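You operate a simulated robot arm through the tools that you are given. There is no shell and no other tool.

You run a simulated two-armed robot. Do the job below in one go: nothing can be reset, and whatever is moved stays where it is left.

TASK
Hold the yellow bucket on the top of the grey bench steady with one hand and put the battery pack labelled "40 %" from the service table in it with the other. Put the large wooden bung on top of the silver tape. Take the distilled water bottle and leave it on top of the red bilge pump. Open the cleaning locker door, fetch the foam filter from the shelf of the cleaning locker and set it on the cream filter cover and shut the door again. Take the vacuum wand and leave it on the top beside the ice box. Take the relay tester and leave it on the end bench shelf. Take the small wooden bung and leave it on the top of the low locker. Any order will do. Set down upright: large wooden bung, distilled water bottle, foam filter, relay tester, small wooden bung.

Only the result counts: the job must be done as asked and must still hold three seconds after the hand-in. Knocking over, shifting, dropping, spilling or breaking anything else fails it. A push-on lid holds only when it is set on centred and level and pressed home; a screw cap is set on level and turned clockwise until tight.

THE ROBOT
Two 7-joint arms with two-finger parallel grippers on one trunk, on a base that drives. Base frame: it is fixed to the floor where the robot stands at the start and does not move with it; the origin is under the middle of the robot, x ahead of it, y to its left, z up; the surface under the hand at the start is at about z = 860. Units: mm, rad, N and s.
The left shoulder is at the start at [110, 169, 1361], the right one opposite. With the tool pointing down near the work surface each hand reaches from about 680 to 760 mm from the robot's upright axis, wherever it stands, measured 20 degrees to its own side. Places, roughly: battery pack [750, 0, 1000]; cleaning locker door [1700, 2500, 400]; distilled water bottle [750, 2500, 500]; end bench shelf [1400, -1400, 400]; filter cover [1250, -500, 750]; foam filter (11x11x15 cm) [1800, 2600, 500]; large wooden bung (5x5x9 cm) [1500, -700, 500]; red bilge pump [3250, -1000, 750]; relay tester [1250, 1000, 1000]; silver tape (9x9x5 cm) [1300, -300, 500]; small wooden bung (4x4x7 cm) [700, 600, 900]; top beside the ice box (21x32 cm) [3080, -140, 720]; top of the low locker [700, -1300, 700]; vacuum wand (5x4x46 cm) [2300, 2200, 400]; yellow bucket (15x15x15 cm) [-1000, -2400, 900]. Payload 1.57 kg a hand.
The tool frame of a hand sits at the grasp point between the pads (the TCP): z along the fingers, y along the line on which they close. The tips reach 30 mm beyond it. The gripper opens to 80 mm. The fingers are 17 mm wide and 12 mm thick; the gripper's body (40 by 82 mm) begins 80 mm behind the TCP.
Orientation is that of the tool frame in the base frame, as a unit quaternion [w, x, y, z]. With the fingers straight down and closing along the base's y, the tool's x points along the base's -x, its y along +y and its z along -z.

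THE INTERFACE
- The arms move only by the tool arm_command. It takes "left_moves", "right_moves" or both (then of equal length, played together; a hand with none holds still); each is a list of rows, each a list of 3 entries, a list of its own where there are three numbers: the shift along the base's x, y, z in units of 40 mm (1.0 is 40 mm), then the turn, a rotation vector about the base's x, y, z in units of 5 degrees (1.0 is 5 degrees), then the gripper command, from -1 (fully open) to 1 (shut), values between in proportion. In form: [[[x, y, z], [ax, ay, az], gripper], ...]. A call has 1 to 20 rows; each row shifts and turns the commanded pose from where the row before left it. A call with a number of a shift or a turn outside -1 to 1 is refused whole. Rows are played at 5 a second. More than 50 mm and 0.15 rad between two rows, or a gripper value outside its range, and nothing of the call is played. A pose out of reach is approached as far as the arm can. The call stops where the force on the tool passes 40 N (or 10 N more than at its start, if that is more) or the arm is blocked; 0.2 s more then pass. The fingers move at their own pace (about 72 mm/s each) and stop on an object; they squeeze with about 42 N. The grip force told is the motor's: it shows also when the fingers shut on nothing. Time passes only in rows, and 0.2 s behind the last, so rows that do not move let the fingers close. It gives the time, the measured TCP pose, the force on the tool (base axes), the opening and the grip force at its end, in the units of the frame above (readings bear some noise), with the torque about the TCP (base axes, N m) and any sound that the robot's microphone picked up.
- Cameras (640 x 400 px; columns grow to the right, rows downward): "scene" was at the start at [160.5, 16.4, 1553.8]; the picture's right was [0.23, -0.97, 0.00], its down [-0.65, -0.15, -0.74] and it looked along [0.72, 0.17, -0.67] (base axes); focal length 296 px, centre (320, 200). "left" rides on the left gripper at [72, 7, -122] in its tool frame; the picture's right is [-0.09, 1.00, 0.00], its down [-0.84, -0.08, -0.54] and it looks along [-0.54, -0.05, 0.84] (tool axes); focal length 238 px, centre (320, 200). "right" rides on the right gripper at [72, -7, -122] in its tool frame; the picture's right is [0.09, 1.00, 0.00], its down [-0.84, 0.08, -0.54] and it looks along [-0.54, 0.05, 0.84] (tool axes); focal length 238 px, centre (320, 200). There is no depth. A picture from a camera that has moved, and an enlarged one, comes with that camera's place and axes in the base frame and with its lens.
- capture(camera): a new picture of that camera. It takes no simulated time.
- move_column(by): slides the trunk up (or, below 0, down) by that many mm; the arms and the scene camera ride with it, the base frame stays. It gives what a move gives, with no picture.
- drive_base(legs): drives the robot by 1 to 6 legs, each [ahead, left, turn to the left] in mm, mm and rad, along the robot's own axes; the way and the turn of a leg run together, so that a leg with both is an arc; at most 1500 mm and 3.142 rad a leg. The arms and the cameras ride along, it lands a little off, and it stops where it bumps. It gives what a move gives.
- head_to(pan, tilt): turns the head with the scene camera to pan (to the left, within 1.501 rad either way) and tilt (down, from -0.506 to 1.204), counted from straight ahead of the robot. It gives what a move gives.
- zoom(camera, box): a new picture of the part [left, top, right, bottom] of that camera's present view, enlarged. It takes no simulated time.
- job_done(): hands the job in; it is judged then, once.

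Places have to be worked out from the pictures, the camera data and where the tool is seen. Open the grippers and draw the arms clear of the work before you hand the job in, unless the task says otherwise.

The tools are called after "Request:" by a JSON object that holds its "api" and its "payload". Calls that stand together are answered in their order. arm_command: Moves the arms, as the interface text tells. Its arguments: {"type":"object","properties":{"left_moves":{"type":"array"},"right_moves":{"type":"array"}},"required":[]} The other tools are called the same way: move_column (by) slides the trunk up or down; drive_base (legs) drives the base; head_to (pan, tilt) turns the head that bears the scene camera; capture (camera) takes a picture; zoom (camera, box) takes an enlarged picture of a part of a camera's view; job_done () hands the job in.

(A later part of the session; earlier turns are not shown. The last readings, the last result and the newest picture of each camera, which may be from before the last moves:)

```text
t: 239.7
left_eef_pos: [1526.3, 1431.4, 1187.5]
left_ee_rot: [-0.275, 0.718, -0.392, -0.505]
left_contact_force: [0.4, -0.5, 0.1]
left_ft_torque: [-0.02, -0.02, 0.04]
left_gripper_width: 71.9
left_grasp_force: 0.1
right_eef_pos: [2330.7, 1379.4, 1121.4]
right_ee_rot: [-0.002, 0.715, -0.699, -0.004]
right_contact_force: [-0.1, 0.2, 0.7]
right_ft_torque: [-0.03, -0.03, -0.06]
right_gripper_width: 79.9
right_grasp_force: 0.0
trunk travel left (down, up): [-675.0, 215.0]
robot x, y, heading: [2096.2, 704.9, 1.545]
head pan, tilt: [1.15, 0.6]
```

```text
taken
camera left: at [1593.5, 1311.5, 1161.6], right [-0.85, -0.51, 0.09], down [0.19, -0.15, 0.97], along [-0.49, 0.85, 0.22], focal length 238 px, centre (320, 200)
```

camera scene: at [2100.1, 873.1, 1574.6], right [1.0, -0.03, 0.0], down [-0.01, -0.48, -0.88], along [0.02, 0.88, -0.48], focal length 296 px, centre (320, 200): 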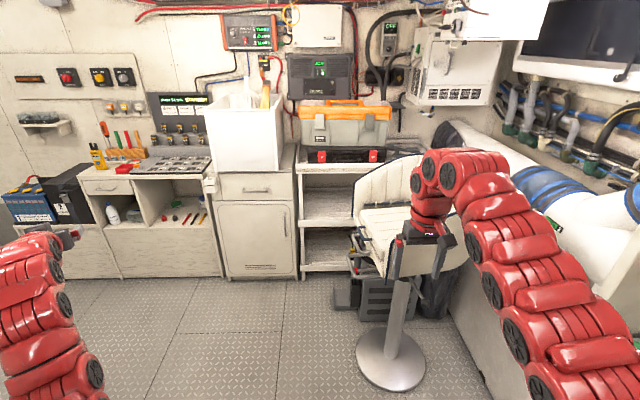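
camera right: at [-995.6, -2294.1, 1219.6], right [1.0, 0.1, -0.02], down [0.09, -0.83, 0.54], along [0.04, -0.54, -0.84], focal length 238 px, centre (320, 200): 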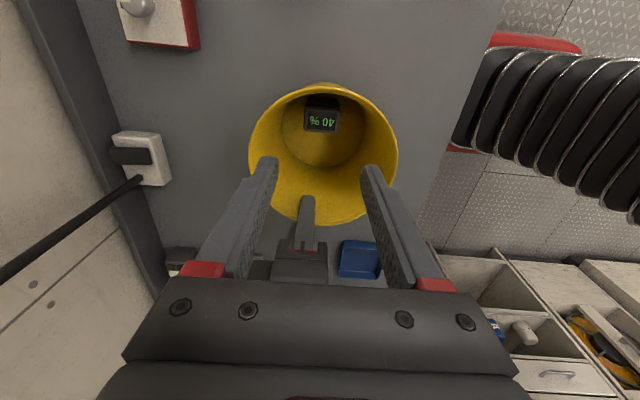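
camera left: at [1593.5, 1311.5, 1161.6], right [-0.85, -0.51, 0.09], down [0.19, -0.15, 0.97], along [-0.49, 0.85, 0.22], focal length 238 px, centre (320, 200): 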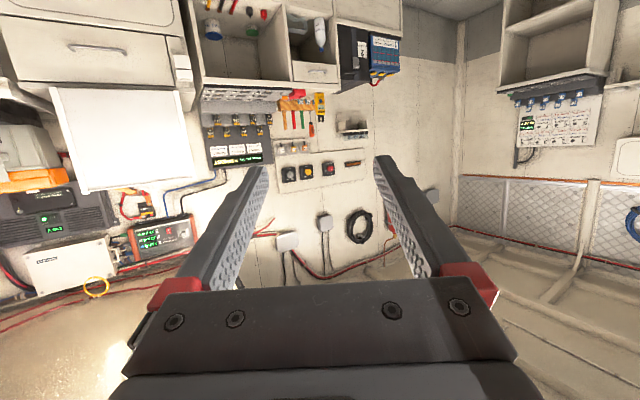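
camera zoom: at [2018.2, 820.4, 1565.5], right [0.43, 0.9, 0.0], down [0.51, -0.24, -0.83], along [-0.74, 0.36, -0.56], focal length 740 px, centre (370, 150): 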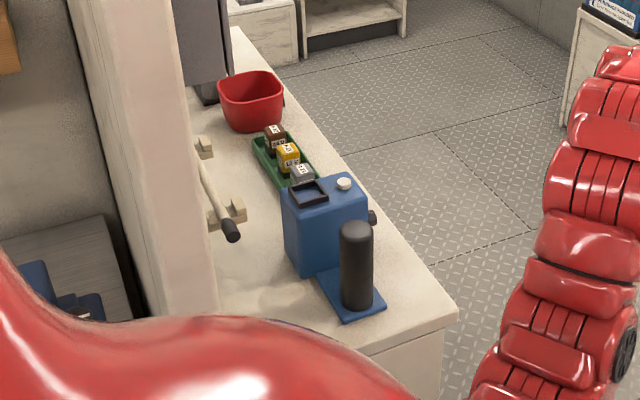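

The blue unit with socket and a black post is the likely relay tester. Before deciding I look at the area around the seat for the wand, and the locker front.

Request:
{"api": "head_to", "payload": {"pan": -0.1, "tilt": 0.6}}

Request:
{"api": "zoom", "payload": {"camera": "scene", "box": [200, 120, 480, 370]}}

Request:
{"api": "zoom", "payload": {"camera": "scene", "box": [330, 180, 450, 300]}}

Request:
{"api": "capture", "payload": {"camera": "right"}}

```text
t: 241.1
left_eef_pos: [1525.5, 1431.7, 1186.1]
left_ee_rot: [-0.274, 0.718, -0.391, -0.506]
left_contact_force: [-0.1, 0.8, -0.5]
left_ft_torque: [-0.01, 0.0, 0.01]
left_gripper_width: 72.0
left_grasp_force: 0.0
right_eef_pos: [2330.5, 1379.6, 1122.3]
right_ee_rot: [-0.001, 0.715, -0.699, -0.003]
right_contact_force: [-0.6, -0.1, -0.1]
right_ft_torque: [0.01, -0.04, -0.03]
right_gripper_width: 80.0
right_grasp_force: 0.1
trunk travel left (down, up): [-675.0, 215.0]
robot x, y, heading: [2096.5, 702.5, 1.541]
head pan, tilt: [-0.099, 0.6]
```

```text
1.60 times, centred on (340, 245) of scene
camera zoom: at [2108.8, 869.8, 1565.5], right [0.99, -0.12, 0.0], down [-0.07, -0.56, -0.82], along [0.1, 0.82, -0.57], focal length 474 px, centre (288, 128)
```

zoom: 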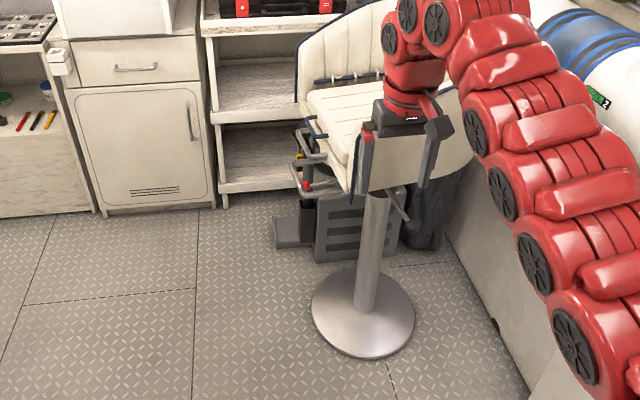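

```text
3.33 times, centred on (390, 240) of scene
camera zoom: at [2108.8, 869.8, 1565.5], right [0.99, -0.12, 0.0], down [-0.07, -0.56, -0.82], along [0.1, 0.82, -0.57], focal length 987 px, centre (87, 67)
```

zoom: 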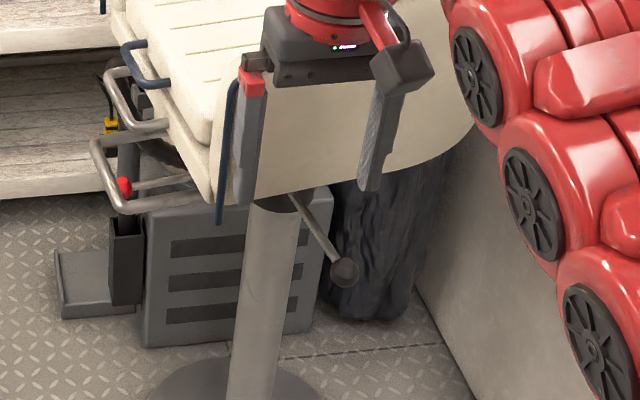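

```text
taken
camera right: at [2338.2, 1307.9, 1243.2], right [-0.99, -0.12, 0.0], down [-0.1, 0.83, 0.55], along [-0.06, 0.54, -0.84], focal length 238 px, centre (320, 200)
```

right: 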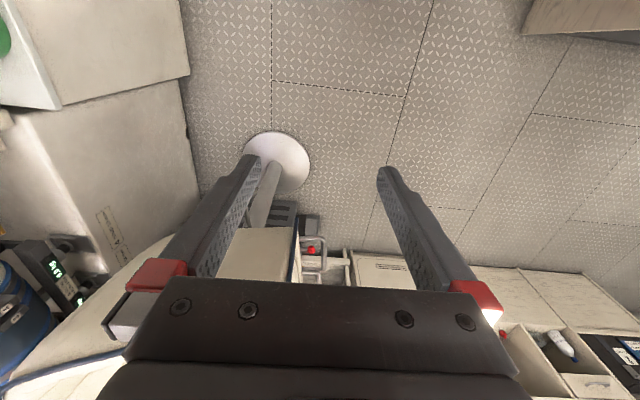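

The wand stands in a holster by the vacuum at about [2350, 2200]. First the relay tester: I raise the trunk for clearance, then swing the robot to point the left hand at the tester's post from the +x side.

Request:
{"api": "move_column", "payload": {"by": 200}}

Request:
{"api": "drive_base", "payload": {"legs": [[480, -160, 0], [0, 0, 1.0]]}}

Request:
{"api": "head_to", "payload": {"pan": 0.6, "tilt": 0.75}}

Request:
{"api": "capture", "payload": {"camera": "scene"}}

```text
t: 243.3
left_eef_pos: [1525.5, 1432.9, 1387.4]
left_ee_rot: [-0.274, 0.718, -0.391, -0.506]
left_contact_force: [-0.6, 0.4, -0.2]
left_ft_torque: [-0.01, 0.01, 0.0]
left_gripper_width: 72.1
left_grasp_force: 0.1
right_eef_pos: [2330.9, 1378.4, 1321.4]
right_ee_rot: [-0.002, 0.715, -0.699, -0.003]
right_contact_force: [0.8, 0.2, 0.5]
right_ft_torque: [0.01, 0.03, -0.02]
right_gripper_width: 79.7
right_grasp_force: 0.0
trunk travel left (down, up): [-875.0, 15.0]
robot x, y, heading: [2094.1, 705.6, 1.549]
head pan, tilt: [-0.099, 0.6]
```

```text
t: 248.8
left_eef_pos: [1350.5, 1070.5, 1388.8]
left_ee_rot: [0.008, 0.818, 0.01, -0.575]
left_contact_force: [0.0, -1.2, -1.2]
left_ft_torque: [0.03, 0.04, 0.01]
left_gripper_width: 72.1
left_grasp_force: 0.0
right_eef_pos: [1814.6, 1730.0, 1322.0]
right_ee_rot: [0.0, 0.965, -0.261, -0.003]
right_contact_force: [-0.4, 0.4, 0.0]
right_ft_torque: [0.0, 0.01, -0.01]
right_gripper_width: 80.0
right_grasp_force: 0.0
trunk travel left (down, up): [-875.0, 15.0]
robot x, y, heading: [2267.9, 1181.5, 2.569]
head pan, tilt: [-0.099, 0.6]
```

```text
t: 249.9
left_eef_pos: [1350.7, 1069.8, 1387.7]
left_ee_rot: [0.009, 0.818, 0.01, -0.575]
left_contact_force: [0.0, 0.2, 0.6]
left_ft_torque: [0.01, 0.05, -0.01]
left_gripper_width: 72.1
left_grasp_force: 0.0
right_eef_pos: [1814.8, 1729.5, 1322.8]
right_ee_rot: [0.0, 0.966, -0.26, -0.004]
right_contact_force: [0.3, 0.1, 0.5]
right_ft_torque: [0.01, 0.02, -0.02]
right_gripper_width: 80.2
right_grasp_force: 0.0
trunk travel left (down, up): [-875.0, 15.0]
robot x, y, heading: [2268.9, 1175.1, 2.571]
head pan, tilt: [0.6, 0.75]
```

```text
taken
camera scene: at [2117.3, 1217.5, 1752.7], right [-0.03, 1.0, 0.0], down [0.68, 0.02, -0.73], along [-0.73, -0.02, -0.68], focal length 296 px, centre (320, 200)
```

scene: 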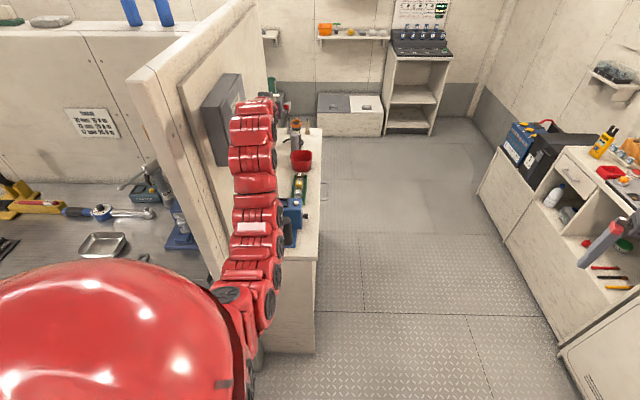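

Request:
{"api": "zoom", "payload": {"camera": "scene", "box": [230, 100, 370, 260]}}

Request:
{"api": "capture", "payload": {"camera": "left"}}

```text
2.50 times, centred on (300, 180) of scene
camera zoom: at [2117.3, 1217.5, 1752.7], right [-0.03, 1.0, 0.0], down [0.68, 0.02, -0.73], along [-0.73, -0.02, -0.68], focal length 740 px, centre (370, 250)
```

zoom: 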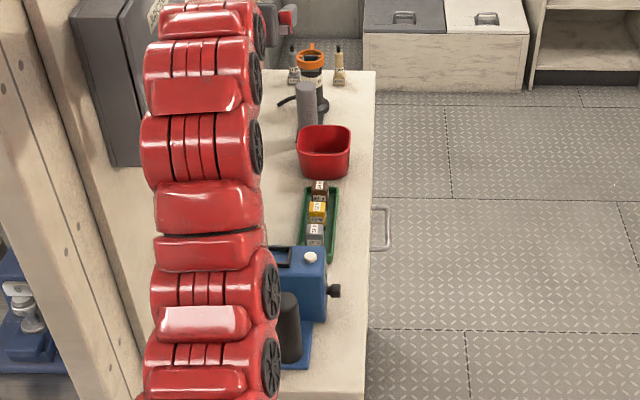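

```text
taken
camera left: at [1487.8, 1066.5, 1361.6], right [-0.01, -1.0, 0.09], down [0.22, 0.08, 0.97], along [-0.97, 0.03, 0.22], focal length 238 px, centre (320, 200)
```

left: 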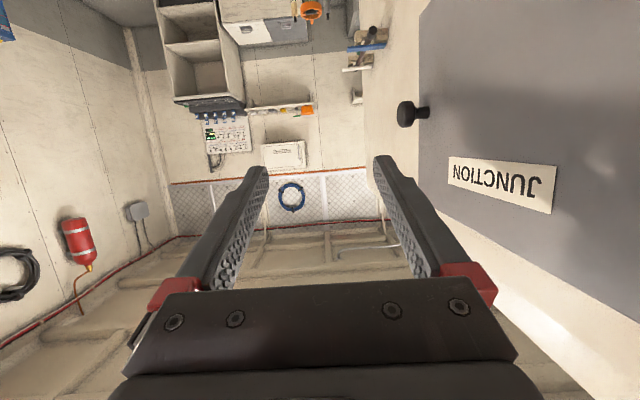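

The arm hides the post; I shift the robot ~200 mm toward +y to see past it.

Request:
{"api": "drive_base", "payload": {"legs": [[66, -195, 0]]}}

Request:
{"api": "zoom", "payload": {"camera": "scene", "box": [150, 100, 350, 300]}}

```text
t: 251.5
left_eef_pos: [1399.2, 1263.9, 1387.3]
left_ee_rot: [0.008, 0.819, 0.011, -0.574]
left_contact_force: [-0.6, -0.5, 0.4]
left_ft_torque: [0.01, 0.02, -0.01]
left_gripper_width: 72.2
left_grasp_force: 0.0
right_eef_pos: [1861.6, 1926.0, 1323.3]
right_ee_rot: [-0.001, 0.966, -0.258, -0.004]
right_contact_force: [-0.1, -0.6, 0.1]
right_ft_torque: [0.02, -0.02, -0.02]
right_gripper_width: 80.1
right_grasp_force: 0.0
trunk travel left (down, up): [-875.0, 15.0]
robot x, y, heading: [2320.8, 1378.1, 2.575]
head pan, tilt: [0.6, 0.75]
```

```text
2.00 times, centred on (250, 200) of scene
camera zoom: at [2166.1, 1413.3, 1752.7], right [-0.03, 1.0, 0.0], down [0.68, 0.02, -0.73], along [-0.73, -0.02, -0.68], focal length 592 px, centre (460, 200)
```

zoom: 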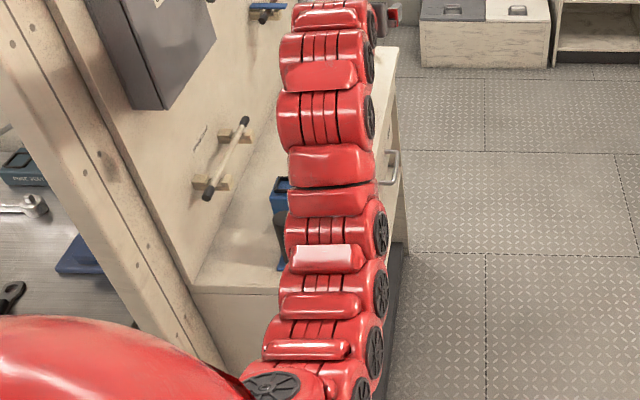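

Request:
{"api": "drive_base", "payload": {"legs": [[-301, 138, 0]]}}

Request:
{"api": "zoom", "payload": {"camera": "scene", "box": [200, 80, 400, 240]}}

```text
t: 253.7
left_eef_pos: [1578.1, 987.2, 1387.3]
left_ee_rot: [0.008, 0.819, 0.01, -0.574]
left_contact_force: [0.3, 0.1, -0.1]
left_ft_torque: [0.0, 0.0, 0.01]
left_gripper_width: 72.1
left_grasp_force: 0.1
right_eef_pos: [2042.3, 1649.0, 1321.7]
right_ee_rot: [0.0, 0.966, -0.257, -0.004]
right_contact_force: [0.1, -0.8, 0.8]
right_ft_torque: [0.02, -0.04, -0.02]
right_gripper_width: 80.2
right_grasp_force: 0.2
trunk travel left (down, up): [-875.0, 15.0]
robot x, y, heading: [2497.7, 1097.5, 2.569]
head pan, tilt: [0.6, 0.75]
```

```text
2.50 times, centred on (300, 160) of scene
camera zoom: at [2345.6, 1136.6, 1752.5], right [-0.03, 1.0, 0.0], down [0.68, 0.02, -0.73], along [-0.73, -0.02, -0.68], focal length 740 px, centre (370, 300)
```

zoom: 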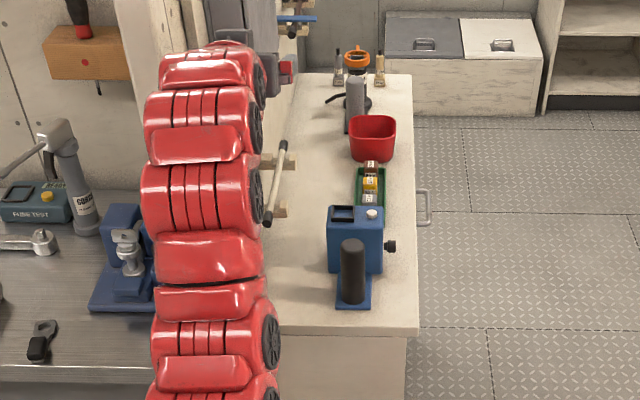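

Request:
{"api": "zoom", "payload": {"camera": "scene", "box": [280, 125, 340, 185]}}

Request:
{"api": "zoom", "payload": {"camera": "scene", "box": [190, 100, 290, 180]}}

```text
6.67 times, centred on (310, 155) of scene
camera zoom: at [2345.6, 1136.6, 1752.5], right [-0.03, 1.0, 0.0], down [0.68, 0.02, -0.73], along [-0.73, -0.02, -0.68], focal length 1973 px, centre (387, 500)
```

zoom: 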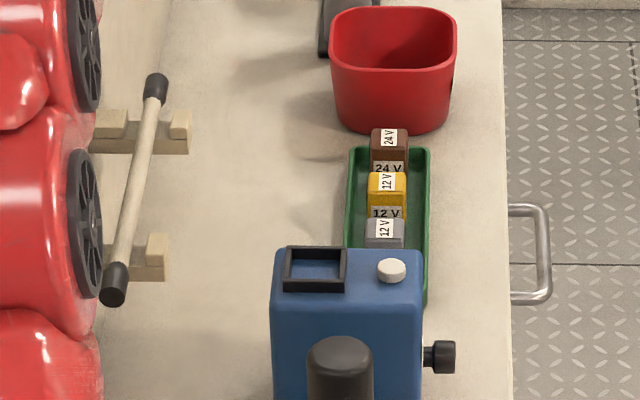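

```text
5.00 times, centred on (240, 140) of scene
camera zoom: at [2345.6, 1136.6, 1752.5], right [-0.03, 1.0, 0.0], down [0.68, 0.02, -0.73], along [-0.73, -0.02, -0.68], focal length 1480 px, centre (720, 500)
```

zoom: 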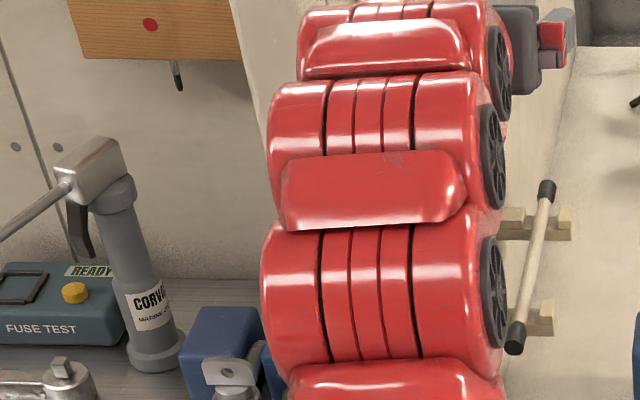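

The blue unit with the relay socket is the relay tester (the teal one reads "FUSE TEST"). Post at ≈[1434, 1084], z 908–1014, box front x≈1363, bench end x≈1502. I align in y just outside the bench end and lower.

Request:
{"api": "drive_base", "payload": {"legs": [[81, -63, 0]]}}

Request:
{"api": "move_column", "payload": {"by": -400}}

Request:
{"api": "capture", "payload": {"camera": "left"}}

Request:
{"api": "capture", "payload": {"camera": "scene"}}

```text
t: 254.9
left_eef_pos: [1547.2, 1081.1, 1387.0]
left_ee_rot: [0.007, 0.818, 0.01, -0.575]
left_contact_force: [0.3, -0.1, 0.5]
left_ft_torque: [0.0, 0.0, -0.02]
left_gripper_width: 72.0
left_grasp_force: 0.0
right_eef_pos: [2010.2, 1741.8, 1323.6]
right_ee_rot: [-0.002, 0.966, -0.258, -0.004]
right_contact_force: [0.3, -0.6, -0.8]
right_ft_torque: [0.04, -0.03, 0.0]
right_gripper_width: 79.9
right_grasp_force: 0.0
trunk travel left (down, up): [-875.0, 15.0]
robot x, y, heading: [2469.2, 1193.9, 2.568]
head pan, tilt: [0.6, 0.75]
```

```text
t: 258.7
left_eef_pos: [1545.8, 1082.2, 987.3]
left_ee_rot: [0.009, 0.818, 0.011, -0.575]
left_contact_force: [0.2, -0.3, -0.5]
left_ft_torque: [0.01, -0.01, 0.01]
left_gripper_width: 72.3
left_grasp_force: 0.0
right_eef_pos: [2009.9, 1743.6, 922.2]
right_ee_rot: [-0.001, 0.966, -0.257, -0.005]
right_contact_force: [-0.3, 0.0, 1.5]
right_ft_torque: [-0.01, -0.01, 0.03]
right_gripper_width: 80.2
right_grasp_force: 0.0
trunk travel left (down, up): [-475.0, 415.0]
robot x, y, heading: [2465.5, 1196.1, 2.573]
head pan, tilt: [0.6, 0.75]
```

```text
taken
camera left: at [1684.3, 1079.2, 961.7], right [0.0, -1.0, 0.09], down [0.22, 0.09, 0.97], along [-0.97, 0.02, 0.22], focal length 238 px, centre (320, 200)
```

left: 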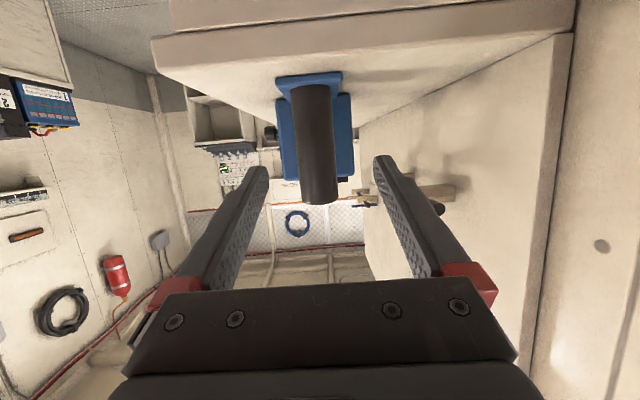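

```text
taken
camera scene: at [2313.6, 1231.6, 1352.7], right [-0.03, 1.0, 0.0], down [0.68, 0.02, -0.73], along [-0.73, -0.02, -0.68], focal length 296 px, centre (320, 200)
```

scene: 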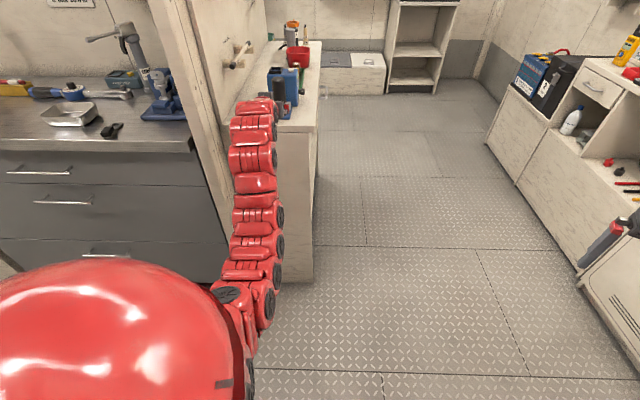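

The post is centred between the fingers. I open fully and drive in toward it in two steps.

Request:
{"api": "arm_command", "payload": {"left_moves": [[[0, 0, -0.15], [0, 0, 0], -1], [[0, 0, 0], [0, 0, 0], -1]]}}

Request:
{"api": "drive_base", "payload": {"legs": [[55, 34, 0]]}}

Request:
{"api": "capture", "payload": {"camera": "left"}}

```text
t: 259.3
left_eef_pos: [1546.8, 1082.5, 981.9]
left_ee_rot: [0.009, 0.818, 0.011, -0.575]
left_contact_force: [0.5, -0.2, -0.1]
left_ft_torque: [-0.01, 0.01, -0.01]
left_gripper_width: 80.1
left_grasp_force: 0.0
right_eef_pos: [2009.5, 1744.4, 923.0]
right_ee_rot: [-0.001, 0.966, -0.258, -0.004]
right_contact_force: [0.3, -0.1, 0.1]
right_ft_torque: [-0.02, 0.02, 0.0]
right_gripper_width: 80.1
right_grasp_force: 0.1
trunk travel left (down, up): [-475.0, 415.0]
robot x, y, heading: [2465.9, 1192.0, 2.567]
head pan, tilt: [0.6, 0.75]
```

```text
t: 260.3
left_eef_pos: [1481.4, 1083.9, 980.4]
left_ee_rot: [0.008, 0.819, 0.01, -0.574]
left_contact_force: [-0.6, -0.4, -0.4]
left_ft_torque: [-0.01, 0.01, -0.03]
left_gripper_width: 80.2
left_grasp_force: 0.0
right_eef_pos: [1944.6, 1744.9, 922.9]
right_ee_rot: [0.0, 0.966, -0.257, -0.003]
right_contact_force: [0.1, 0.3, 0.3]
right_ft_torque: [0.02, -0.05, -0.01]
right_gripper_width: 80.4
right_grasp_force: 0.0
trunk travel left (down, up): [-475.0, 415.0]
robot x, y, heading: [2401.7, 1196.1, 2.566]
head pan, tilt: [0.6, 0.75]
```

```text
taken
camera left: at [1619.2, 1080.9, 954.5], right [0.0, -1.0, 0.09], down [0.22, 0.09, 0.97], along [-0.97, 0.02, 0.22], focal length 238 px, centre (320, 200)
```

left: 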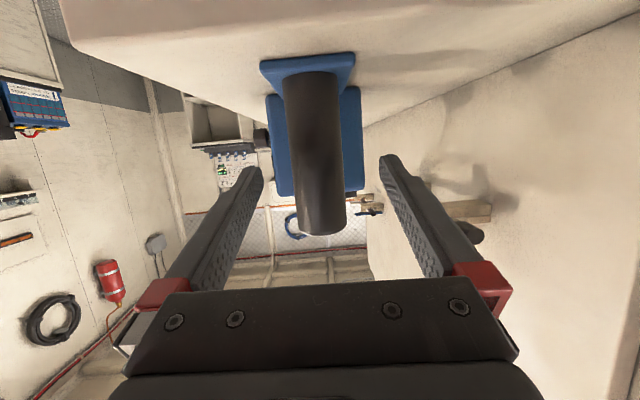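

Request:
{"api": "drive_base", "payload": {"legs": [[41, 26, 0]]}}

Request:
{"api": "capture", "payload": {"camera": "left"}}

```text
t: 261.2
left_eef_pos: [1433.2, 1084.2, 979.4]
left_ee_rot: [0.008, 0.818, 0.01, -0.574]
left_contact_force: [-0.3, -0.9, 0.4]
left_ft_torque: [-0.01, 0.02, -0.03]
left_gripper_width: 79.9
left_grasp_force: 0.1
right_eef_pos: [1895.9, 1744.7, 922.0]
right_ee_rot: [-0.001, 0.966, -0.258, -0.003]
right_contact_force: [-0.6, 0.3, 0.1]
right_ft_torque: [0.02, -0.05, -0.01]
right_gripper_width: 80.0
right_grasp_force: 0.1
trunk travel left (down, up): [-475.0, 415.0]
robot x, y, heading: [2352.2, 1194.2, 2.568]
head pan, tilt: [0.6, 0.75]
```

```text
taken
camera left: at [1570.8, 1081.3, 954.2], right [-0.01, -1.0, 0.09], down [0.22, 0.09, 0.97], along [-0.98, 0.02, 0.22], focal length 238 px, centre (320, 200)
```

left: 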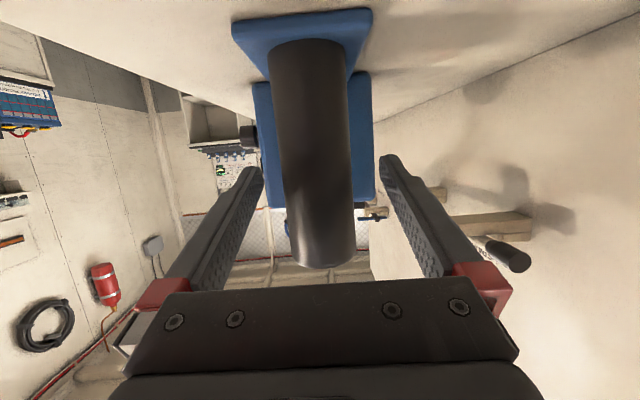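

The post is well between the pads. Close and then lift with the trunk.

Request:
{"api": "arm_command", "payload": {"left_moves": [[[0, 0, 0], [0, 0, 0], 0], [[0, 0, 0], [0, 0, 0], 1], [[0, 0, 0], [0, 0, 0], 1], [[0, 0, 0], [0, 0, 0], 1]]}}

Request:
{"api": "move_column", "payload": {"by": 30}}

Request:
{"api": "capture", "payload": {"camera": "left"}}

```text
t: 262.2
left_eef_pos: [1434.3, 1084.7, 983.1]
left_ee_rot: [0.008, 0.818, 0.01, -0.575]
left_contact_force: [-2.8, -0.9, 5.0]
left_ft_torque: [0.15, 0.01, 0.08]
left_gripper_width: 39.0
left_grasp_force: 41.9
right_eef_pos: [1896.6, 1746.2, 921.9]
right_ee_rot: [0.0, 0.966, -0.258, -0.005]
right_contact_force: [0.6, 0.9, -0.3]
right_ft_torque: [-0.02, 0.0, -0.01]
right_gripper_width: 80.3
right_grasp_force: 0.0
trunk travel left (down, up): [-475.0, 415.0]
robot x, y, heading: [2353.9, 1193.5, 2.571]
head pan, tilt: [0.6, 0.75]
```

```text
t: 262.9
left_eef_pos: [1432.8, 1084.0, 1009.4]
left_ee_rot: [0.008, 0.819, 0.01, -0.573]
left_contact_force: [-0.2, 0.9, -3.5]
left_ft_torque: [-0.02, -0.26, -0.02]
left_gripper_width: 39.0
left_grasp_force: 42.1
right_eef_pos: [1896.0, 1745.0, 952.0]
right_ee_rot: [-0.001, 0.966, -0.258, -0.003]
right_contact_force: [-0.3, 0.5, 0.2]
right_ft_torque: [-0.02, -0.03, 0.01]
right_gripper_width: 79.8
right_grasp_force: 0.1
trunk travel left (down, up): [-505.0, 385.0]
robot x, y, heading: [2356.1, 1197.6, 2.568]
head pan, tilt: [0.6, 0.75]
```

```text
taken
camera left: at [1571.2, 1081.4, 984.2], right [-0.01, -1.0, 0.09], down [0.22, 0.09, 0.97], along [-0.98, 0.02, 0.22], focal length 238 px, centre (320, 200)
```

left: 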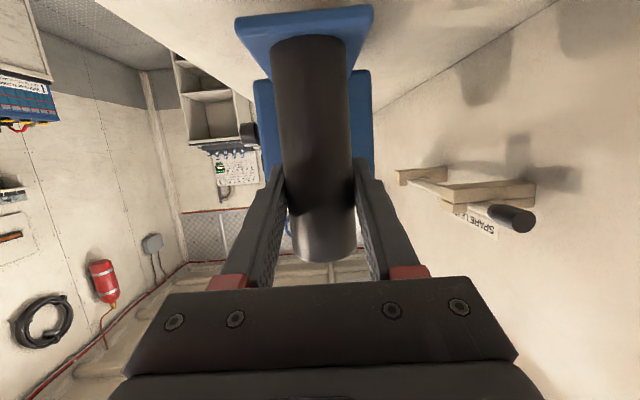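

The tester lifts freely (~0.35 kg). I raise it, then maneuver out in stages: turn partway right, move back, turn the rest, and drive down the aisle with the hand trailing.

Request:
{"api": "move_column", "payload": {"by": 300}}

Request:
{"api": "drive_base", "payload": {"legs": [[-90, -60, 0], [0, 0, -0.785]]}}

Request:
{"api": "head_to", "payload": {"pan": 0.3, "tilt": 0.4}}

Request:
{"api": "capture", "payload": {"camera": "scene"}}

```text
t: 265.9
left_eef_pos: [1434.3, 1084.1, 1310.2]
left_ee_rot: [0.008, 0.819, 0.01, -0.574]
left_contact_force: [0.2, 0.1, -3.0]
left_ft_torque: [0.0, -0.24, -0.03]
left_gripper_width: 39.0
left_grasp_force: 42.3
right_eef_pos: [1897.1, 1744.4, 1252.2]
right_ee_rot: [0.0, 0.966, -0.258, -0.005]
right_contact_force: [-0.6, -0.7, -0.9]
right_ft_torque: [-0.01, -0.01, -0.01]
right_gripper_width: 80.0
right_grasp_force: 0.1
trunk travel left (down, up): [-805.0, 85.0]
robot x, y, heading: [2354.0, 1192.8, 2.572]
head pan, tilt: [0.6, 0.75]
```

```text
t: 269.2
left_eef_pos: [1730.4, 1766.6, 1310.6]
left_ee_rot: [-0.211, 0.76, -0.303, -0.534]
left_contact_force: [-0.9, -0.8, -3.1]
left_ft_torque: [-0.18, -0.19, -0.03]
left_gripper_width: 38.9
left_grasp_force: 41.4
right_eef_pos: [2525.0, 1908.2, 1251.9]
right_ee_rot: [-0.002, 0.795, -0.607, -0.005]
right_contact_force: [0.3, 1.0, -0.8]
right_ft_torque: [-0.01, -0.01, -0.03]
right_gripper_width: 80.2
right_grasp_force: 0.0
trunk travel left (down, up): [-805.0, 85.0]
robot x, y, heading: [2461.1, 1192.6, 1.788]
head pan, tilt: [0.6, 0.75]
```

```text
t: 270.0
left_eef_pos: [1730.9, 1765.1, 1309.8]
left_ee_rot: [-0.211, 0.761, -0.302, -0.534]
left_contact_force: [0.1, -0.3, -3.0]
left_ft_torque: [-0.17, -0.18, 0.0]
left_gripper_width: 39.0
left_grasp_force: 42.0
right_eef_pos: [2525.4, 1907.9, 1252.8]
right_ee_rot: [-0.003, 0.795, -0.607, -0.004]
right_contact_force: [0.0, -1.0, 0.7]
right_ft_torque: [-0.02, 0.0, 0.01]
right_gripper_width: 79.9
right_grasp_force: 0.0
trunk travel left (down, up): [-805.0, 85.0]
robot x, y, heading: [2458.3, 1199.8, 1.788]
head pan, tilt: [0.3, 0.4]
```

```text
taken
camera scene: at [2396.2, 1352.9, 1713.6], right [0.87, 0.49, 0.0], down [0.19, -0.34, -0.92], along [-0.46, 0.8, -0.39], focal length 296 px, centre (320, 200)
```

scene: 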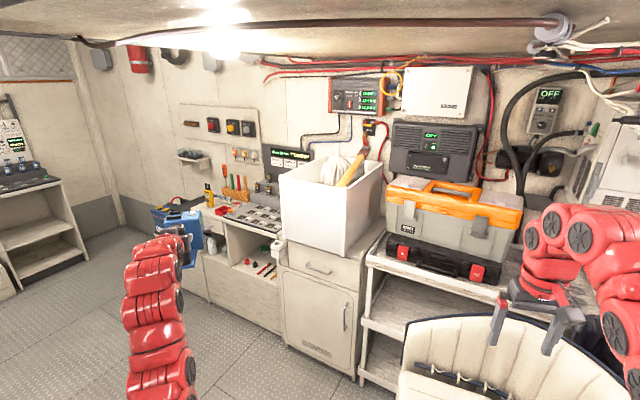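

I back down-aisle a bit, complete the turn, and keep backing.

Request:
{"api": "drive_base", "payload": {"legs": [[-356, 240, 0], [0, 0, -0.785]]}}

Request:
{"api": "head_to", "payload": {"pan": -1.4, "tilt": 0.5}}

Request:
{"api": "capture", "payload": {"camera": "scene"}}

```text
t: 274.7
left_eef_pos: [2175.7, 1707.2, 1310.7]
left_ee_rot: [-0.396, 0.592, -0.565, -0.416]
left_contact_force: [1.0, -1.1, -3.1]
left_ft_torque: [-0.24, 0.01, 0.0]
left_gripper_width: 39.0
left_grasp_force: 42.4
right_eef_pos: [2846.0, 1256.8, 1253.1]
right_ee_rot: [0.004, -0.509, 0.86, 0.002]
right_contact_force: [-0.1, -0.1, 1.2]
right_ft_torque: [0.04, -0.03, -0.04]
right_gripper_width: 80.2
right_grasp_force: 0.1
trunk travel left (down, up): [-805.0, 85.0]
robot x, y, heading: [2306.1, 791.4, 1.022]
head pan, tilt: [0.3, 0.4]
```

```text
t: 276.4
left_eef_pos: [2174.6, 1705.7, 1310.0]
left_ee_rot: [-0.396, 0.592, -0.566, -0.416]
left_contact_force: [0.5, -0.3, -3.3]
left_ft_torque: [-0.26, 0.02, -0.01]
left_gripper_width: 38.8
left_grasp_force: 42.6
right_eef_pos: [2845.8, 1257.9, 1252.1]
right_ee_rot: [0.004, -0.51, 0.86, 0.003]
right_contact_force: [-0.1, 0.4, -0.7]
right_ft_torque: [0.01, 0.05, -0.02]
right_gripper_width: 80.1
right_grasp_force: 0.0
trunk travel left (down, up): [-805.0, 85.0]
robot x, y, heading: [2303.7, 789.1, 1.021]
head pan, tilt: [-1.4, 0.499]
```

```text
taken
camera scene: at [2430.2, 822.6, 1704.6], right [-0.37, -0.93, 0.0], down [-0.44, 0.18, -0.88], along [0.82, -0.33, -0.48], focal length 296 px, centre (320, 200)
```

scene: 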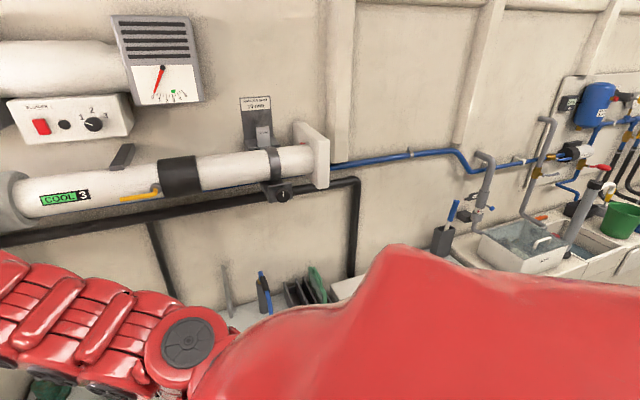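

Path behind is the aisle; I back down it to y≈−900 keeping mid-aisle.

Request:
{"api": "drive_base", "payload": {"legs": [[-770, -350, 0], [-725, -444, 0]]}}

Request:
{"api": "head_to", "payload": {"pan": 1.5, "tilt": 0.6}}

Request:
{"api": "capture", "payload": {"camera": "scene"}}

```text
t: 285.1
left_eef_pos: [2063.4, 4.1, 1309.5]
left_ee_rot: [-0.393, 0.596, -0.562, -0.418]
left_contact_force: [0.2, -0.2, -3.4]
left_ft_torque: [-0.25, 0.0, 0.01]
left_gripper_width: 38.5
left_grasp_force: 41.8
right_eef_pos: [2738.3, -437.5, 1251.9]
right_ee_rot: [0.004, -0.515, 0.857, 0.003]
right_contact_force: [0.4, 0.7, -0.7]
right_ft_torque: [0.0, -0.01, -0.01]
right_gripper_width: 80.1
right_grasp_force: 0.1
trunk travel left (down, up): [-805.0, 85.0]
robot x, y, heading: [2204.6, -912.3, 1.034]
head pan, tilt: [-1.4, 0.499]
```

```text
t: 287.6
left_eef_pos: [2063.2, 2.8, 1308.9]
left_ee_rot: [-0.393, 0.596, -0.561, -0.419]
left_contact_force: [-1.1, -0.8, -2.5]
left_ft_torque: [-0.26, 0.03, 0.0]
left_gripper_width: 38.5
left_grasp_force: 41.6
right_eef_pos: [2739.6, -437.0, 1252.0]
right_ee_rot: [0.004, -0.515, 0.857, 0.001]
right_contact_force: [-0.5, 0.6, -0.5]
right_ft_torque: [-0.02, -0.02, -0.01]
right_gripper_width: 80.1
right_grasp_force: 0.0
trunk travel left (down, up): [-805.0, 85.0]
robot x, y, heading: [2205.3, -912.2, 1.027]
head pan, tilt: [1.499, 0.6]
```

```text
taken
camera scene: at [2172.2, -793.6, 1695.5], right [0.57, 0.82, 0.0], down [0.46, -0.32, -0.82], along [-0.68, 0.47, -0.57], focal length 296 px, centre (320, 200)
```

scene: 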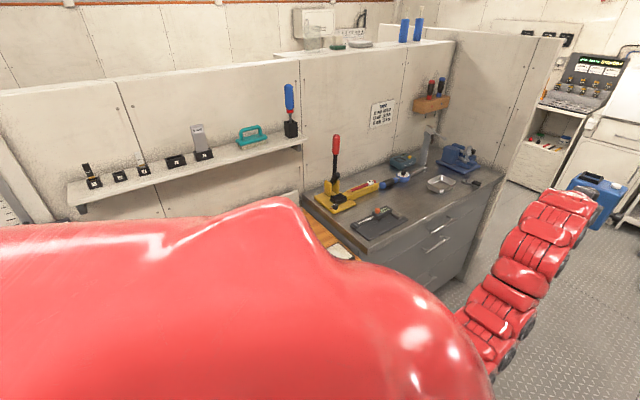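

I turn partway left, move down to the end bench, and finish facing it.

Request:
{"api": "drive_base", "payload": {"legs": [[0, 0, 0.785], [-491, -161, 0], [0, 0, 0.76]]}}

Request:
{"api": "head_to", "payload": {"pan": 0.55, "tilt": 0.7}}

Request:
{"api": "capture", "payload": {"camera": "scene"}}

```text
t: 294.7
left_eef_pos: [1568.4, -1464.0, 1309.9]
left_ee_rot: [0.013, 0.819, 0.017, -0.574]
left_contact_force: [0.2, 0.3, -3.4]
left_ft_torque: [-0.02, -0.22, 0.02]
left_gripper_width: 38.8
left_grasp_force: 42.1
right_eef_pos: [2019.3, -795.8, 1252.9]
right_ee_rot: [-0.001, 0.968, -0.25, -0.005]
right_contact_force: [0.1, -0.1, 0.2]
right_ft_torque: [-0.04, 0.01, 0.02]
right_gripper_width: 79.9
right_grasp_force: 0.0
trunk travel left (down, up): [-805.0, 85.0]
robot x, y, heading: [2486.6, -1336.6, 2.587]
head pan, tilt: [1.499, 0.6]
```

```text
t: 295.9
left_eef_pos: [1567.8, -1463.7, 1309.8]
left_ee_rot: [0.013, 0.819, 0.017, -0.574]
left_contact_force: [0.3, -0.1, -2.8]
left_ft_torque: [0.01, -0.21, 0.02]
left_gripper_width: 38.7
left_grasp_force: 42.3
right_eef_pos: [2020.2, -795.4, 1252.3]
right_ee_rot: [-0.002, 0.968, -0.25, -0.005]
right_contact_force: [-0.1, -0.5, 0.9]
right_ft_torque: [0.01, 0.0, 0.02]
right_gripper_width: 80.4
right_grasp_force: 0.0
trunk travel left (down, up): [-805.0, 85.0]
robot x, y, heading: [2483.6, -1337.7, 2.588]
head pan, tilt: [0.55, 0.7]
```

```text
taken
camera scene: at [2330.0, -1297.9, 1686.8], right [0.01, 1.0, 0.0], down [0.64, 0.0, -0.76], along [-0.76, 0.0, -0.64], focal length 296 px, centre (320, 200)
```

scene: 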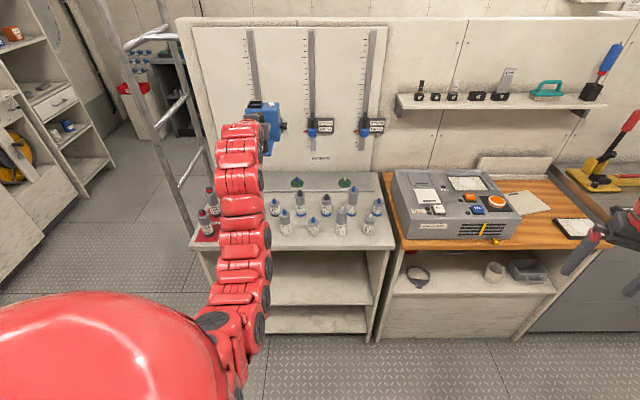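

The end-bench shelf (front x≈1590, z≈400–425) is under the bench top (front x≈1620). To lower outside the top I need to retract the hand a bit; I try pulling it 90 mm toward me and backing up.

Request:
{"api": "arm_command", "payload": {"left_moves": [[[0.75, 0, 0], [0, 0, 0], 1], [[0.75, 0, 0], [0, 0, 0], 1], [[0.75, 0, 0], [0, 0, 0], 1], [[0, 0, 0], [0, 0, 0], 1]]}}

Request:
{"api": "head_to", "payload": {"pan": -1.5, "tilt": 0.9}}

Request:
{"api": "capture", "payload": {"camera": "scene"}}

```text
t: 296.9
left_eef_pos: [1656.5, -1463.4, 1312.4]
left_ee_rot: [0.013, 0.819, 0.017, -0.573]
left_contact_force: [-0.3, 0.1, -2.8]
left_ft_torque: [-0.01, -0.26, 0.0]
left_gripper_width: 38.4
left_grasp_force: 42.1
right_eef_pos: [2019.7, -796.4, 1253.5]
right_ee_rot: [-0.001, 0.968, -0.25, -0.005]
right_contact_force: [1.1, 0.7, 0.0]
right_ft_torque: [-0.04, 0.01, 0.01]
right_gripper_width: 80.2
right_grasp_force: 0.0
trunk travel left (down, up): [-805.0, 85.0]
robot x, y, heading: [2485.0, -1338.0, 2.591]
head pan, tilt: [0.55, 0.7]
```

```text
t: 298.9
left_eef_pos: [1657.9, -1463.5, 1312.3]
left_ee_rot: [0.013, 0.819, 0.017, -0.574]
left_contact_force: [-0.4, -0.6, -3.2]
left_ft_torque: [-0.04, -0.27, 0.01]
left_gripper_width: 38.7
left_grasp_force: 41.8
right_eef_pos: [2020.0, -795.3, 1251.9]
right_ee_rot: [0.0, 0.968, -0.25, -0.005]
right_contact_force: [0.6, 0.1, 0.4]
right_ft_torque: [0.03, 0.03, 0.02]
right_gripper_width: 80.1
right_grasp_force: 0.0
trunk travel left (down, up): [-805.0, 85.0]
robot x, y, heading: [2482.7, -1334.9, 2.584]
head pan, tilt: [-1.499, 0.901]
```

```text
taken
camera scene: at [2450.3, -1231.4, 1670.7], right [0.89, -0.47, 0.0], down [-0.36, -0.69, -0.62], along [0.29, 0.55, -0.78], focal length 296 px, centre (320, 200)
```

scene: 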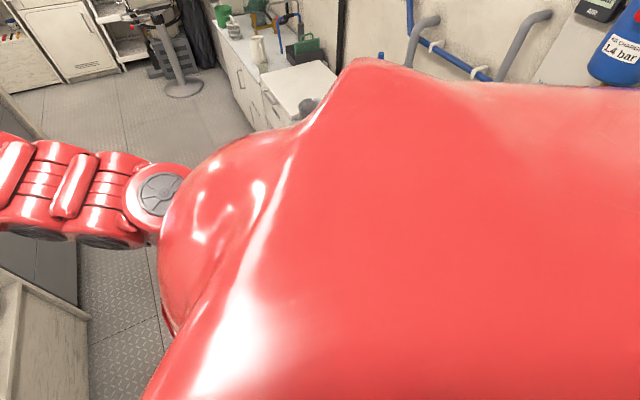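

Retraction works. I back up to x≈2580, align y to −1400 and lower the trunk in steps in front of the bench.

Request:
{"api": "drive_base", "payload": {"legs": [[-48, -104, 0]]}}

Request:
{"api": "move_column", "payload": {"by": -350}}

Request:
{"api": "head_to", "payload": {"pan": 0.55, "tilt": 0.6}}

Request:
{"api": "capture", "payload": {"camera": "scene"}}

Request:
{"api": "capture", "payload": {"camera": "left"}}

```text
t: 300.1
left_eef_pos: [1753.0, -1401.3, 1311.4]
left_ee_rot: [0.013, 0.819, 0.018, -0.573]
left_contact_force: [-0.2, 0.5, -2.9]
left_ft_torque: [0.01, -0.24, 0.0]
left_gripper_width: 38.9
left_grasp_force: 42.0
right_eef_pos: [2112.9, -732.7, 1251.9]
right_ee_rot: [-0.001, 0.969, -0.249, -0.004]
right_contact_force: [-0.9, 0.3, -0.1]
right_ft_torque: [-0.03, -0.03, -0.03]
right_gripper_width: 80.3
right_grasp_force: 0.1
trunk travel left (down, up): [-805.0, 85.0]
robot x, y, heading: [2581.6, -1274.8, 2.587]
head pan, tilt: [-1.499, 0.901]
```

```text
t: 303.6
left_eef_pos: [1753.9, -1401.5, 963.2]
left_ee_rot: [0.013, 0.819, 0.017, -0.574]
left_contact_force: [-0.3, -0.2, -2.4]
left_ft_torque: [-0.01, -0.24, -0.02]
left_gripper_width: 38.9
left_grasp_force: 41.7
right_eef_pos: [2115.8, -733.8, 903.1]
right_ee_rot: [0.0, 0.968, -0.249, -0.005]
right_contact_force: [-0.4, 0.5, -0.3]
right_ft_torque: [-0.04, -0.01, 0.0]
right_gripper_width: 79.9
right_grasp_force: 0.1
trunk travel left (down, up): [-455.0, 435.0]
robot x, y, heading: [2579.8, -1274.9, 2.584]
head pan, tilt: [-1.499, 0.901]
```

```text
t: 305.5
left_eef_pos: [1755.6, -1400.3, 961.9]
left_ee_rot: [0.014, 0.819, 0.018, -0.574]
left_contact_force: [-0.3, -0.1, -3.0]
left_ft_torque: [0.0, -0.26, 0.0]
left_gripper_width: 38.6
left_grasp_force: 42.0
right_eef_pos: [2115.6, -731.9, 903.4]
right_ee_rot: [-0.001, 0.968, -0.249, -0.005]
right_contact_force: [-0.4, -0.2, 0.1]
right_ft_torque: [0.02, 0.0, 0.03]
right_gripper_width: 80.0
right_grasp_force: 0.1
trunk travel left (down, up): [-455.0, 435.0]
robot x, y, heading: [2579.9, -1276.0, 2.591]
head pan, tilt: [0.55, 0.6]
```

```text
taken
camera scene: at [2422.6, -1234.9, 1345.4], right [0.01, 1.0, 0.0], down [0.57, 0.0, -0.82], along [-0.82, 0.0, -0.57], focal length 296 px, centre (320, 200)
```

scene: 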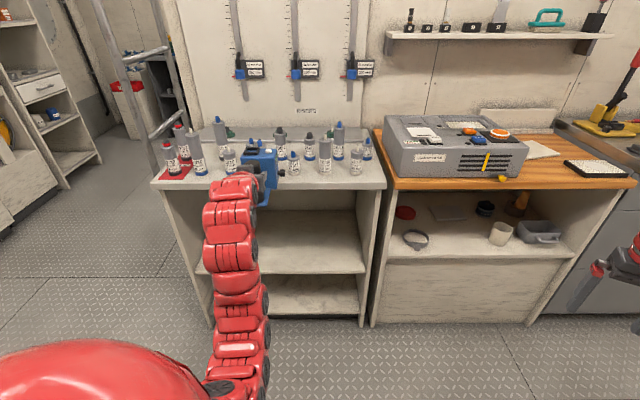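

```text
taken
camera left: at [1891.8, -1401.5, 936.8], right [0.01, -1.0, 0.09], down [0.22, 0.09, 0.97], along [-0.98, 0.01, 0.22], focal length 238 px, centre (320, 200)
```

left: 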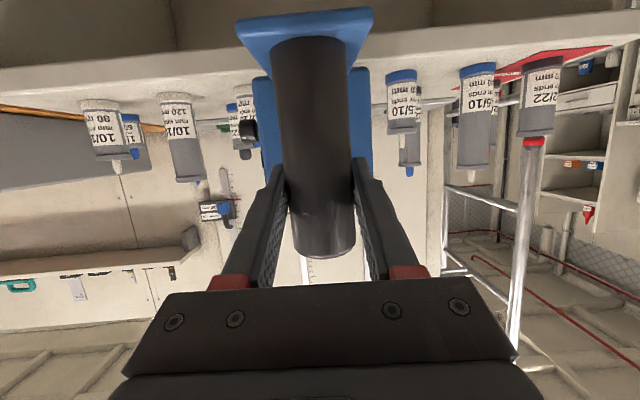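

Shelf front now measured at x≈1583, z≈412; bench top front x≈1626. I back off another 25 mm for clearance, then lower.

Request:
{"api": "drive_base", "payload": {"legs": [[-22, -13, 0]]}}

Request:
{"api": "move_column", "payload": {"by": -200}}

Request:
{"api": "capture", "payload": {"camera": "scene"}}

```text
t: 306.3
left_eef_pos: [1779.3, -1402.6, 962.8]
left_ee_rot: [0.013, 0.819, 0.018, -0.574]
left_contact_force: [-0.6, -0.5, -2.5]
left_ft_torque: [0.01, -0.25, 0.02]
left_gripper_width: 38.7
left_grasp_force: 41.8
right_eef_pos: [2140.8, -733.9, 903.0]
right_ee_rot: [0.0, 0.968, -0.25, -0.004]
right_contact_force: [0.1, 0.1, 0.6]
right_ft_torque: [-0.02, 0.03, -0.05]
right_gripper_width: 80.2
right_grasp_force: 0.1
trunk travel left (down, up): [-455.0, 435.0]
robot x, y, heading: [2606.3, -1274.5, 2.586]
head pan, tilt: [0.55, 0.6]
```

```text
t: 308.5
left_eef_pos: [1779.6, -1402.5, 763.2]
left_ee_rot: [0.014, 0.818, 0.018, -0.575]
left_contact_force: [0.8, -0.9, -3.3]
left_ft_torque: [0.01, -0.25, 0.02]
left_gripper_width: 38.7
left_grasp_force: 41.9
right_eef_pos: [2140.3, -733.2, 702.6]
right_ee_rot: [0.0, 0.968, -0.25, -0.004]
right_contact_force: [0.3, 0.5, 0.5]
right_ft_torque: [-0.03, 0.02, -0.02]
right_gripper_width: 80.2
right_grasp_force: 0.2
trunk travel left (down, up): [-255.0, 635.0]
robot x, y, heading: [2604.9, -1276.8, 2.584]
head pan, tilt: [0.55, 0.6]
```

```text
taken
camera scene: at [2447.8, -1235.7, 1145.5], right [0.0, 1.0, 0.0], down [0.57, 0.0, -0.82], along [-0.82, 0.0, -0.57], focal length 296 px, centre (320, 200)
```

scene: 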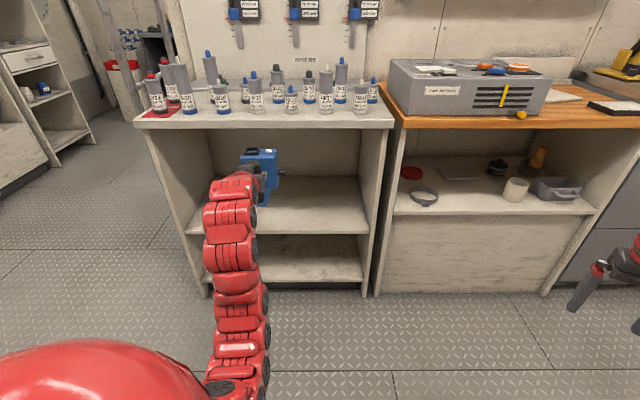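

Shelf is empty and clear. Lower to entry height and drive in.

Request:
{"api": "move_column", "payload": {"by": -240}}

Request:
{"api": "drive_base", "payload": {"legs": [[112, 69, 0]]}}

Request:
{"api": "capture", "payload": {"camera": "left"}}

Request:
{"api": "zoom", "payload": {"camera": "scene", "box": [140, 60, 400, 260]}}

```text
t: 311.0
left_eef_pos: [1778.8, -1402.3, 523.1]
left_ee_rot: [0.014, 0.818, 0.018, -0.574]
left_contact_force: [0.2, 0.1, -3.5]
left_ft_torque: [-0.01, -0.27, 0.0]
left_gripper_width: 38.4
left_grasp_force: 41.0
right_eef_pos: [2141.4, -733.2, 463.2]
right_ee_rot: [-0.001, 0.968, -0.25, -0.004]
right_contact_force: [0.7, 0.9, -0.2]
right_ft_torque: [-0.01, -0.04, 0.01]
right_gripper_width: 79.5
right_grasp_force: 0.1
trunk travel left (down, up): [-15.0, 875.0]
robot x, y, heading: [2605.5, -1273.6, 2.586]
head pan, tilt: [0.55, 0.6]
```

```text
t: 312.3
left_eef_pos: [1647.6, -1400.6, 522.4]
left_ee_rot: [0.012, 0.818, 0.016, -0.575]
left_contact_force: [0.3, 0.0, -3.3]
left_ft_torque: [0.01, -0.29, 0.0]
left_gripper_width: 38.4
left_grasp_force: 42.2
right_eef_pos: [2008.9, -733.2, 462.1]
right_ee_rot: [-0.001, 0.968, -0.249, -0.005]
right_contact_force: [0.0, 0.0, 0.2]
right_ft_torque: [0.01, 0.01, -0.04]
right_gripper_width: 80.0
right_grasp_force: 0.1
trunk travel left (down, up): [-15.0, 875.0]
robot x, y, heading: [2474.2, -1273.1, 2.589]
head pan, tilt: [0.55, 0.6]
```

```text
taken
camera left: at [1785.8, -1400.2, 496.9], right [0.01, -1.0, 0.09], down [0.22, 0.09, 0.97], along [-0.98, 0.01, 0.22], focal length 238 px, centre (320, 200)
```

left: 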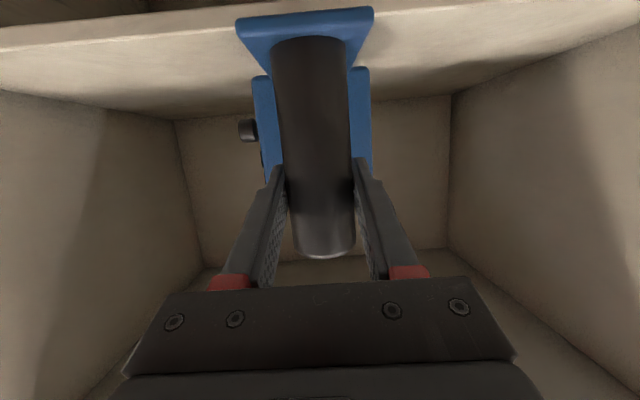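

```text
2.00 times, centred on (270, 160) of scene
camera zoom: at [2316.7, -1234.2, 905.4], right [0.01, 1.0, 0.0], down [0.57, 0.0, -0.82], along [-0.82, 0.0, -0.57], focal length 592 px, centre (420, 280)
```

zoom: 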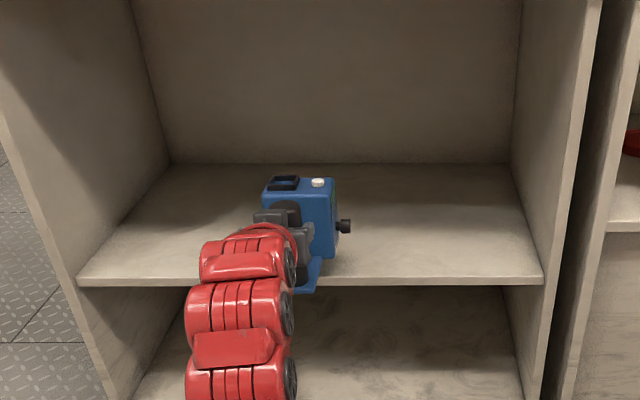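

Clearance is fine (plate bottom ≈439 vs shelf ≈410). Drive in the rest.

Request:
{"api": "drive_base", "payload": {"legs": [[111, 70, 0]]}}

Request:
{"api": "arm_command", "payload": {"left_moves": [[[0, 0, -0.25], [0, 0, 0], 1], [[0, 0, -0.2], [0, 0, 0], 1], [[0, 0, 0], [0, 0, 0], 1]]}}

Request:
{"api": "zoom", "payload": {"camera": "scene", "box": [140, 60, 400, 260]}}

```text
t: 313.6
left_eef_pos: [1516.8, -1403.4, 521.7]
left_ee_rot: [0.015, 0.819, 0.019, -0.574]
left_contact_force: [-0.1, 0.4, -3.8]
left_ft_torque: [0.0, -0.26, 0.02]
left_gripper_width: 38.3
left_grasp_force: 41.7
right_eef_pos: [1876.9, -734.9, 462.2]
right_ee_rot: [-0.001, 0.969, -0.248, -0.003]
right_contact_force: [-1.0, 0.0, -0.2]
right_ft_torque: [0.02, 0.0, -0.02]
right_gripper_width: 79.9
right_grasp_force: 0.1
trunk travel left (down, up): [-15.0, 875.0]
robot x, y, heading: [2343.9, -1275.2, 2.585]
head pan, tilt: [0.55, 0.6]
```

```text
t: 314.4
left_eef_pos: [1516.9, -1403.5, 504.5]
left_ee_rot: [0.014, 0.819, 0.018, -0.574]
left_contact_force: [-0.4, -0.6, -3.6]
left_ft_torque: [0.01, -0.27, 0.02]
left_gripper_width: 38.9
left_grasp_force: 42.2
right_eef_pos: [1877.2, -734.8, 463.1]
right_ee_rot: [-0.001, 0.969, -0.249, -0.004]
right_contact_force: [0.0, -0.5, 0.5]
right_ft_torque: [0.0, 0.03, 0.01]
right_gripper_width: 80.0
right_grasp_force: 0.1
trunk travel left (down, up): [-15.0, 875.0]
robot x, y, heading: [2342.5, -1278.0, 2.588]
head pan, tilt: [0.55, 0.6]
```

```text
2.00 times, centred on (270, 160) of scene
camera zoom: at [2184.9, -1237.0, 905.5], right [0.0, 1.0, 0.0], down [0.57, 0.0, -0.82], along [-0.82, 0.0, -0.57], focal length 592 px, centre (420, 280)
```

zoom: 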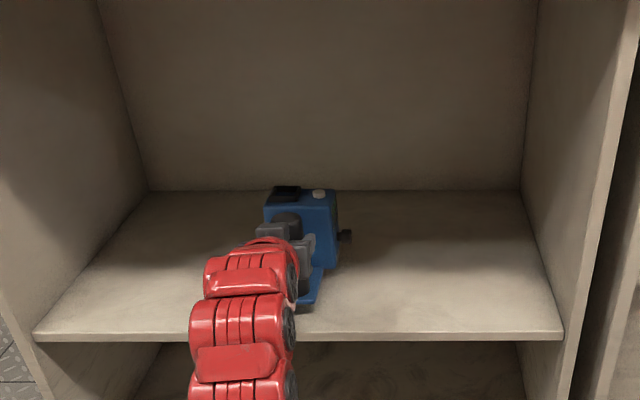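

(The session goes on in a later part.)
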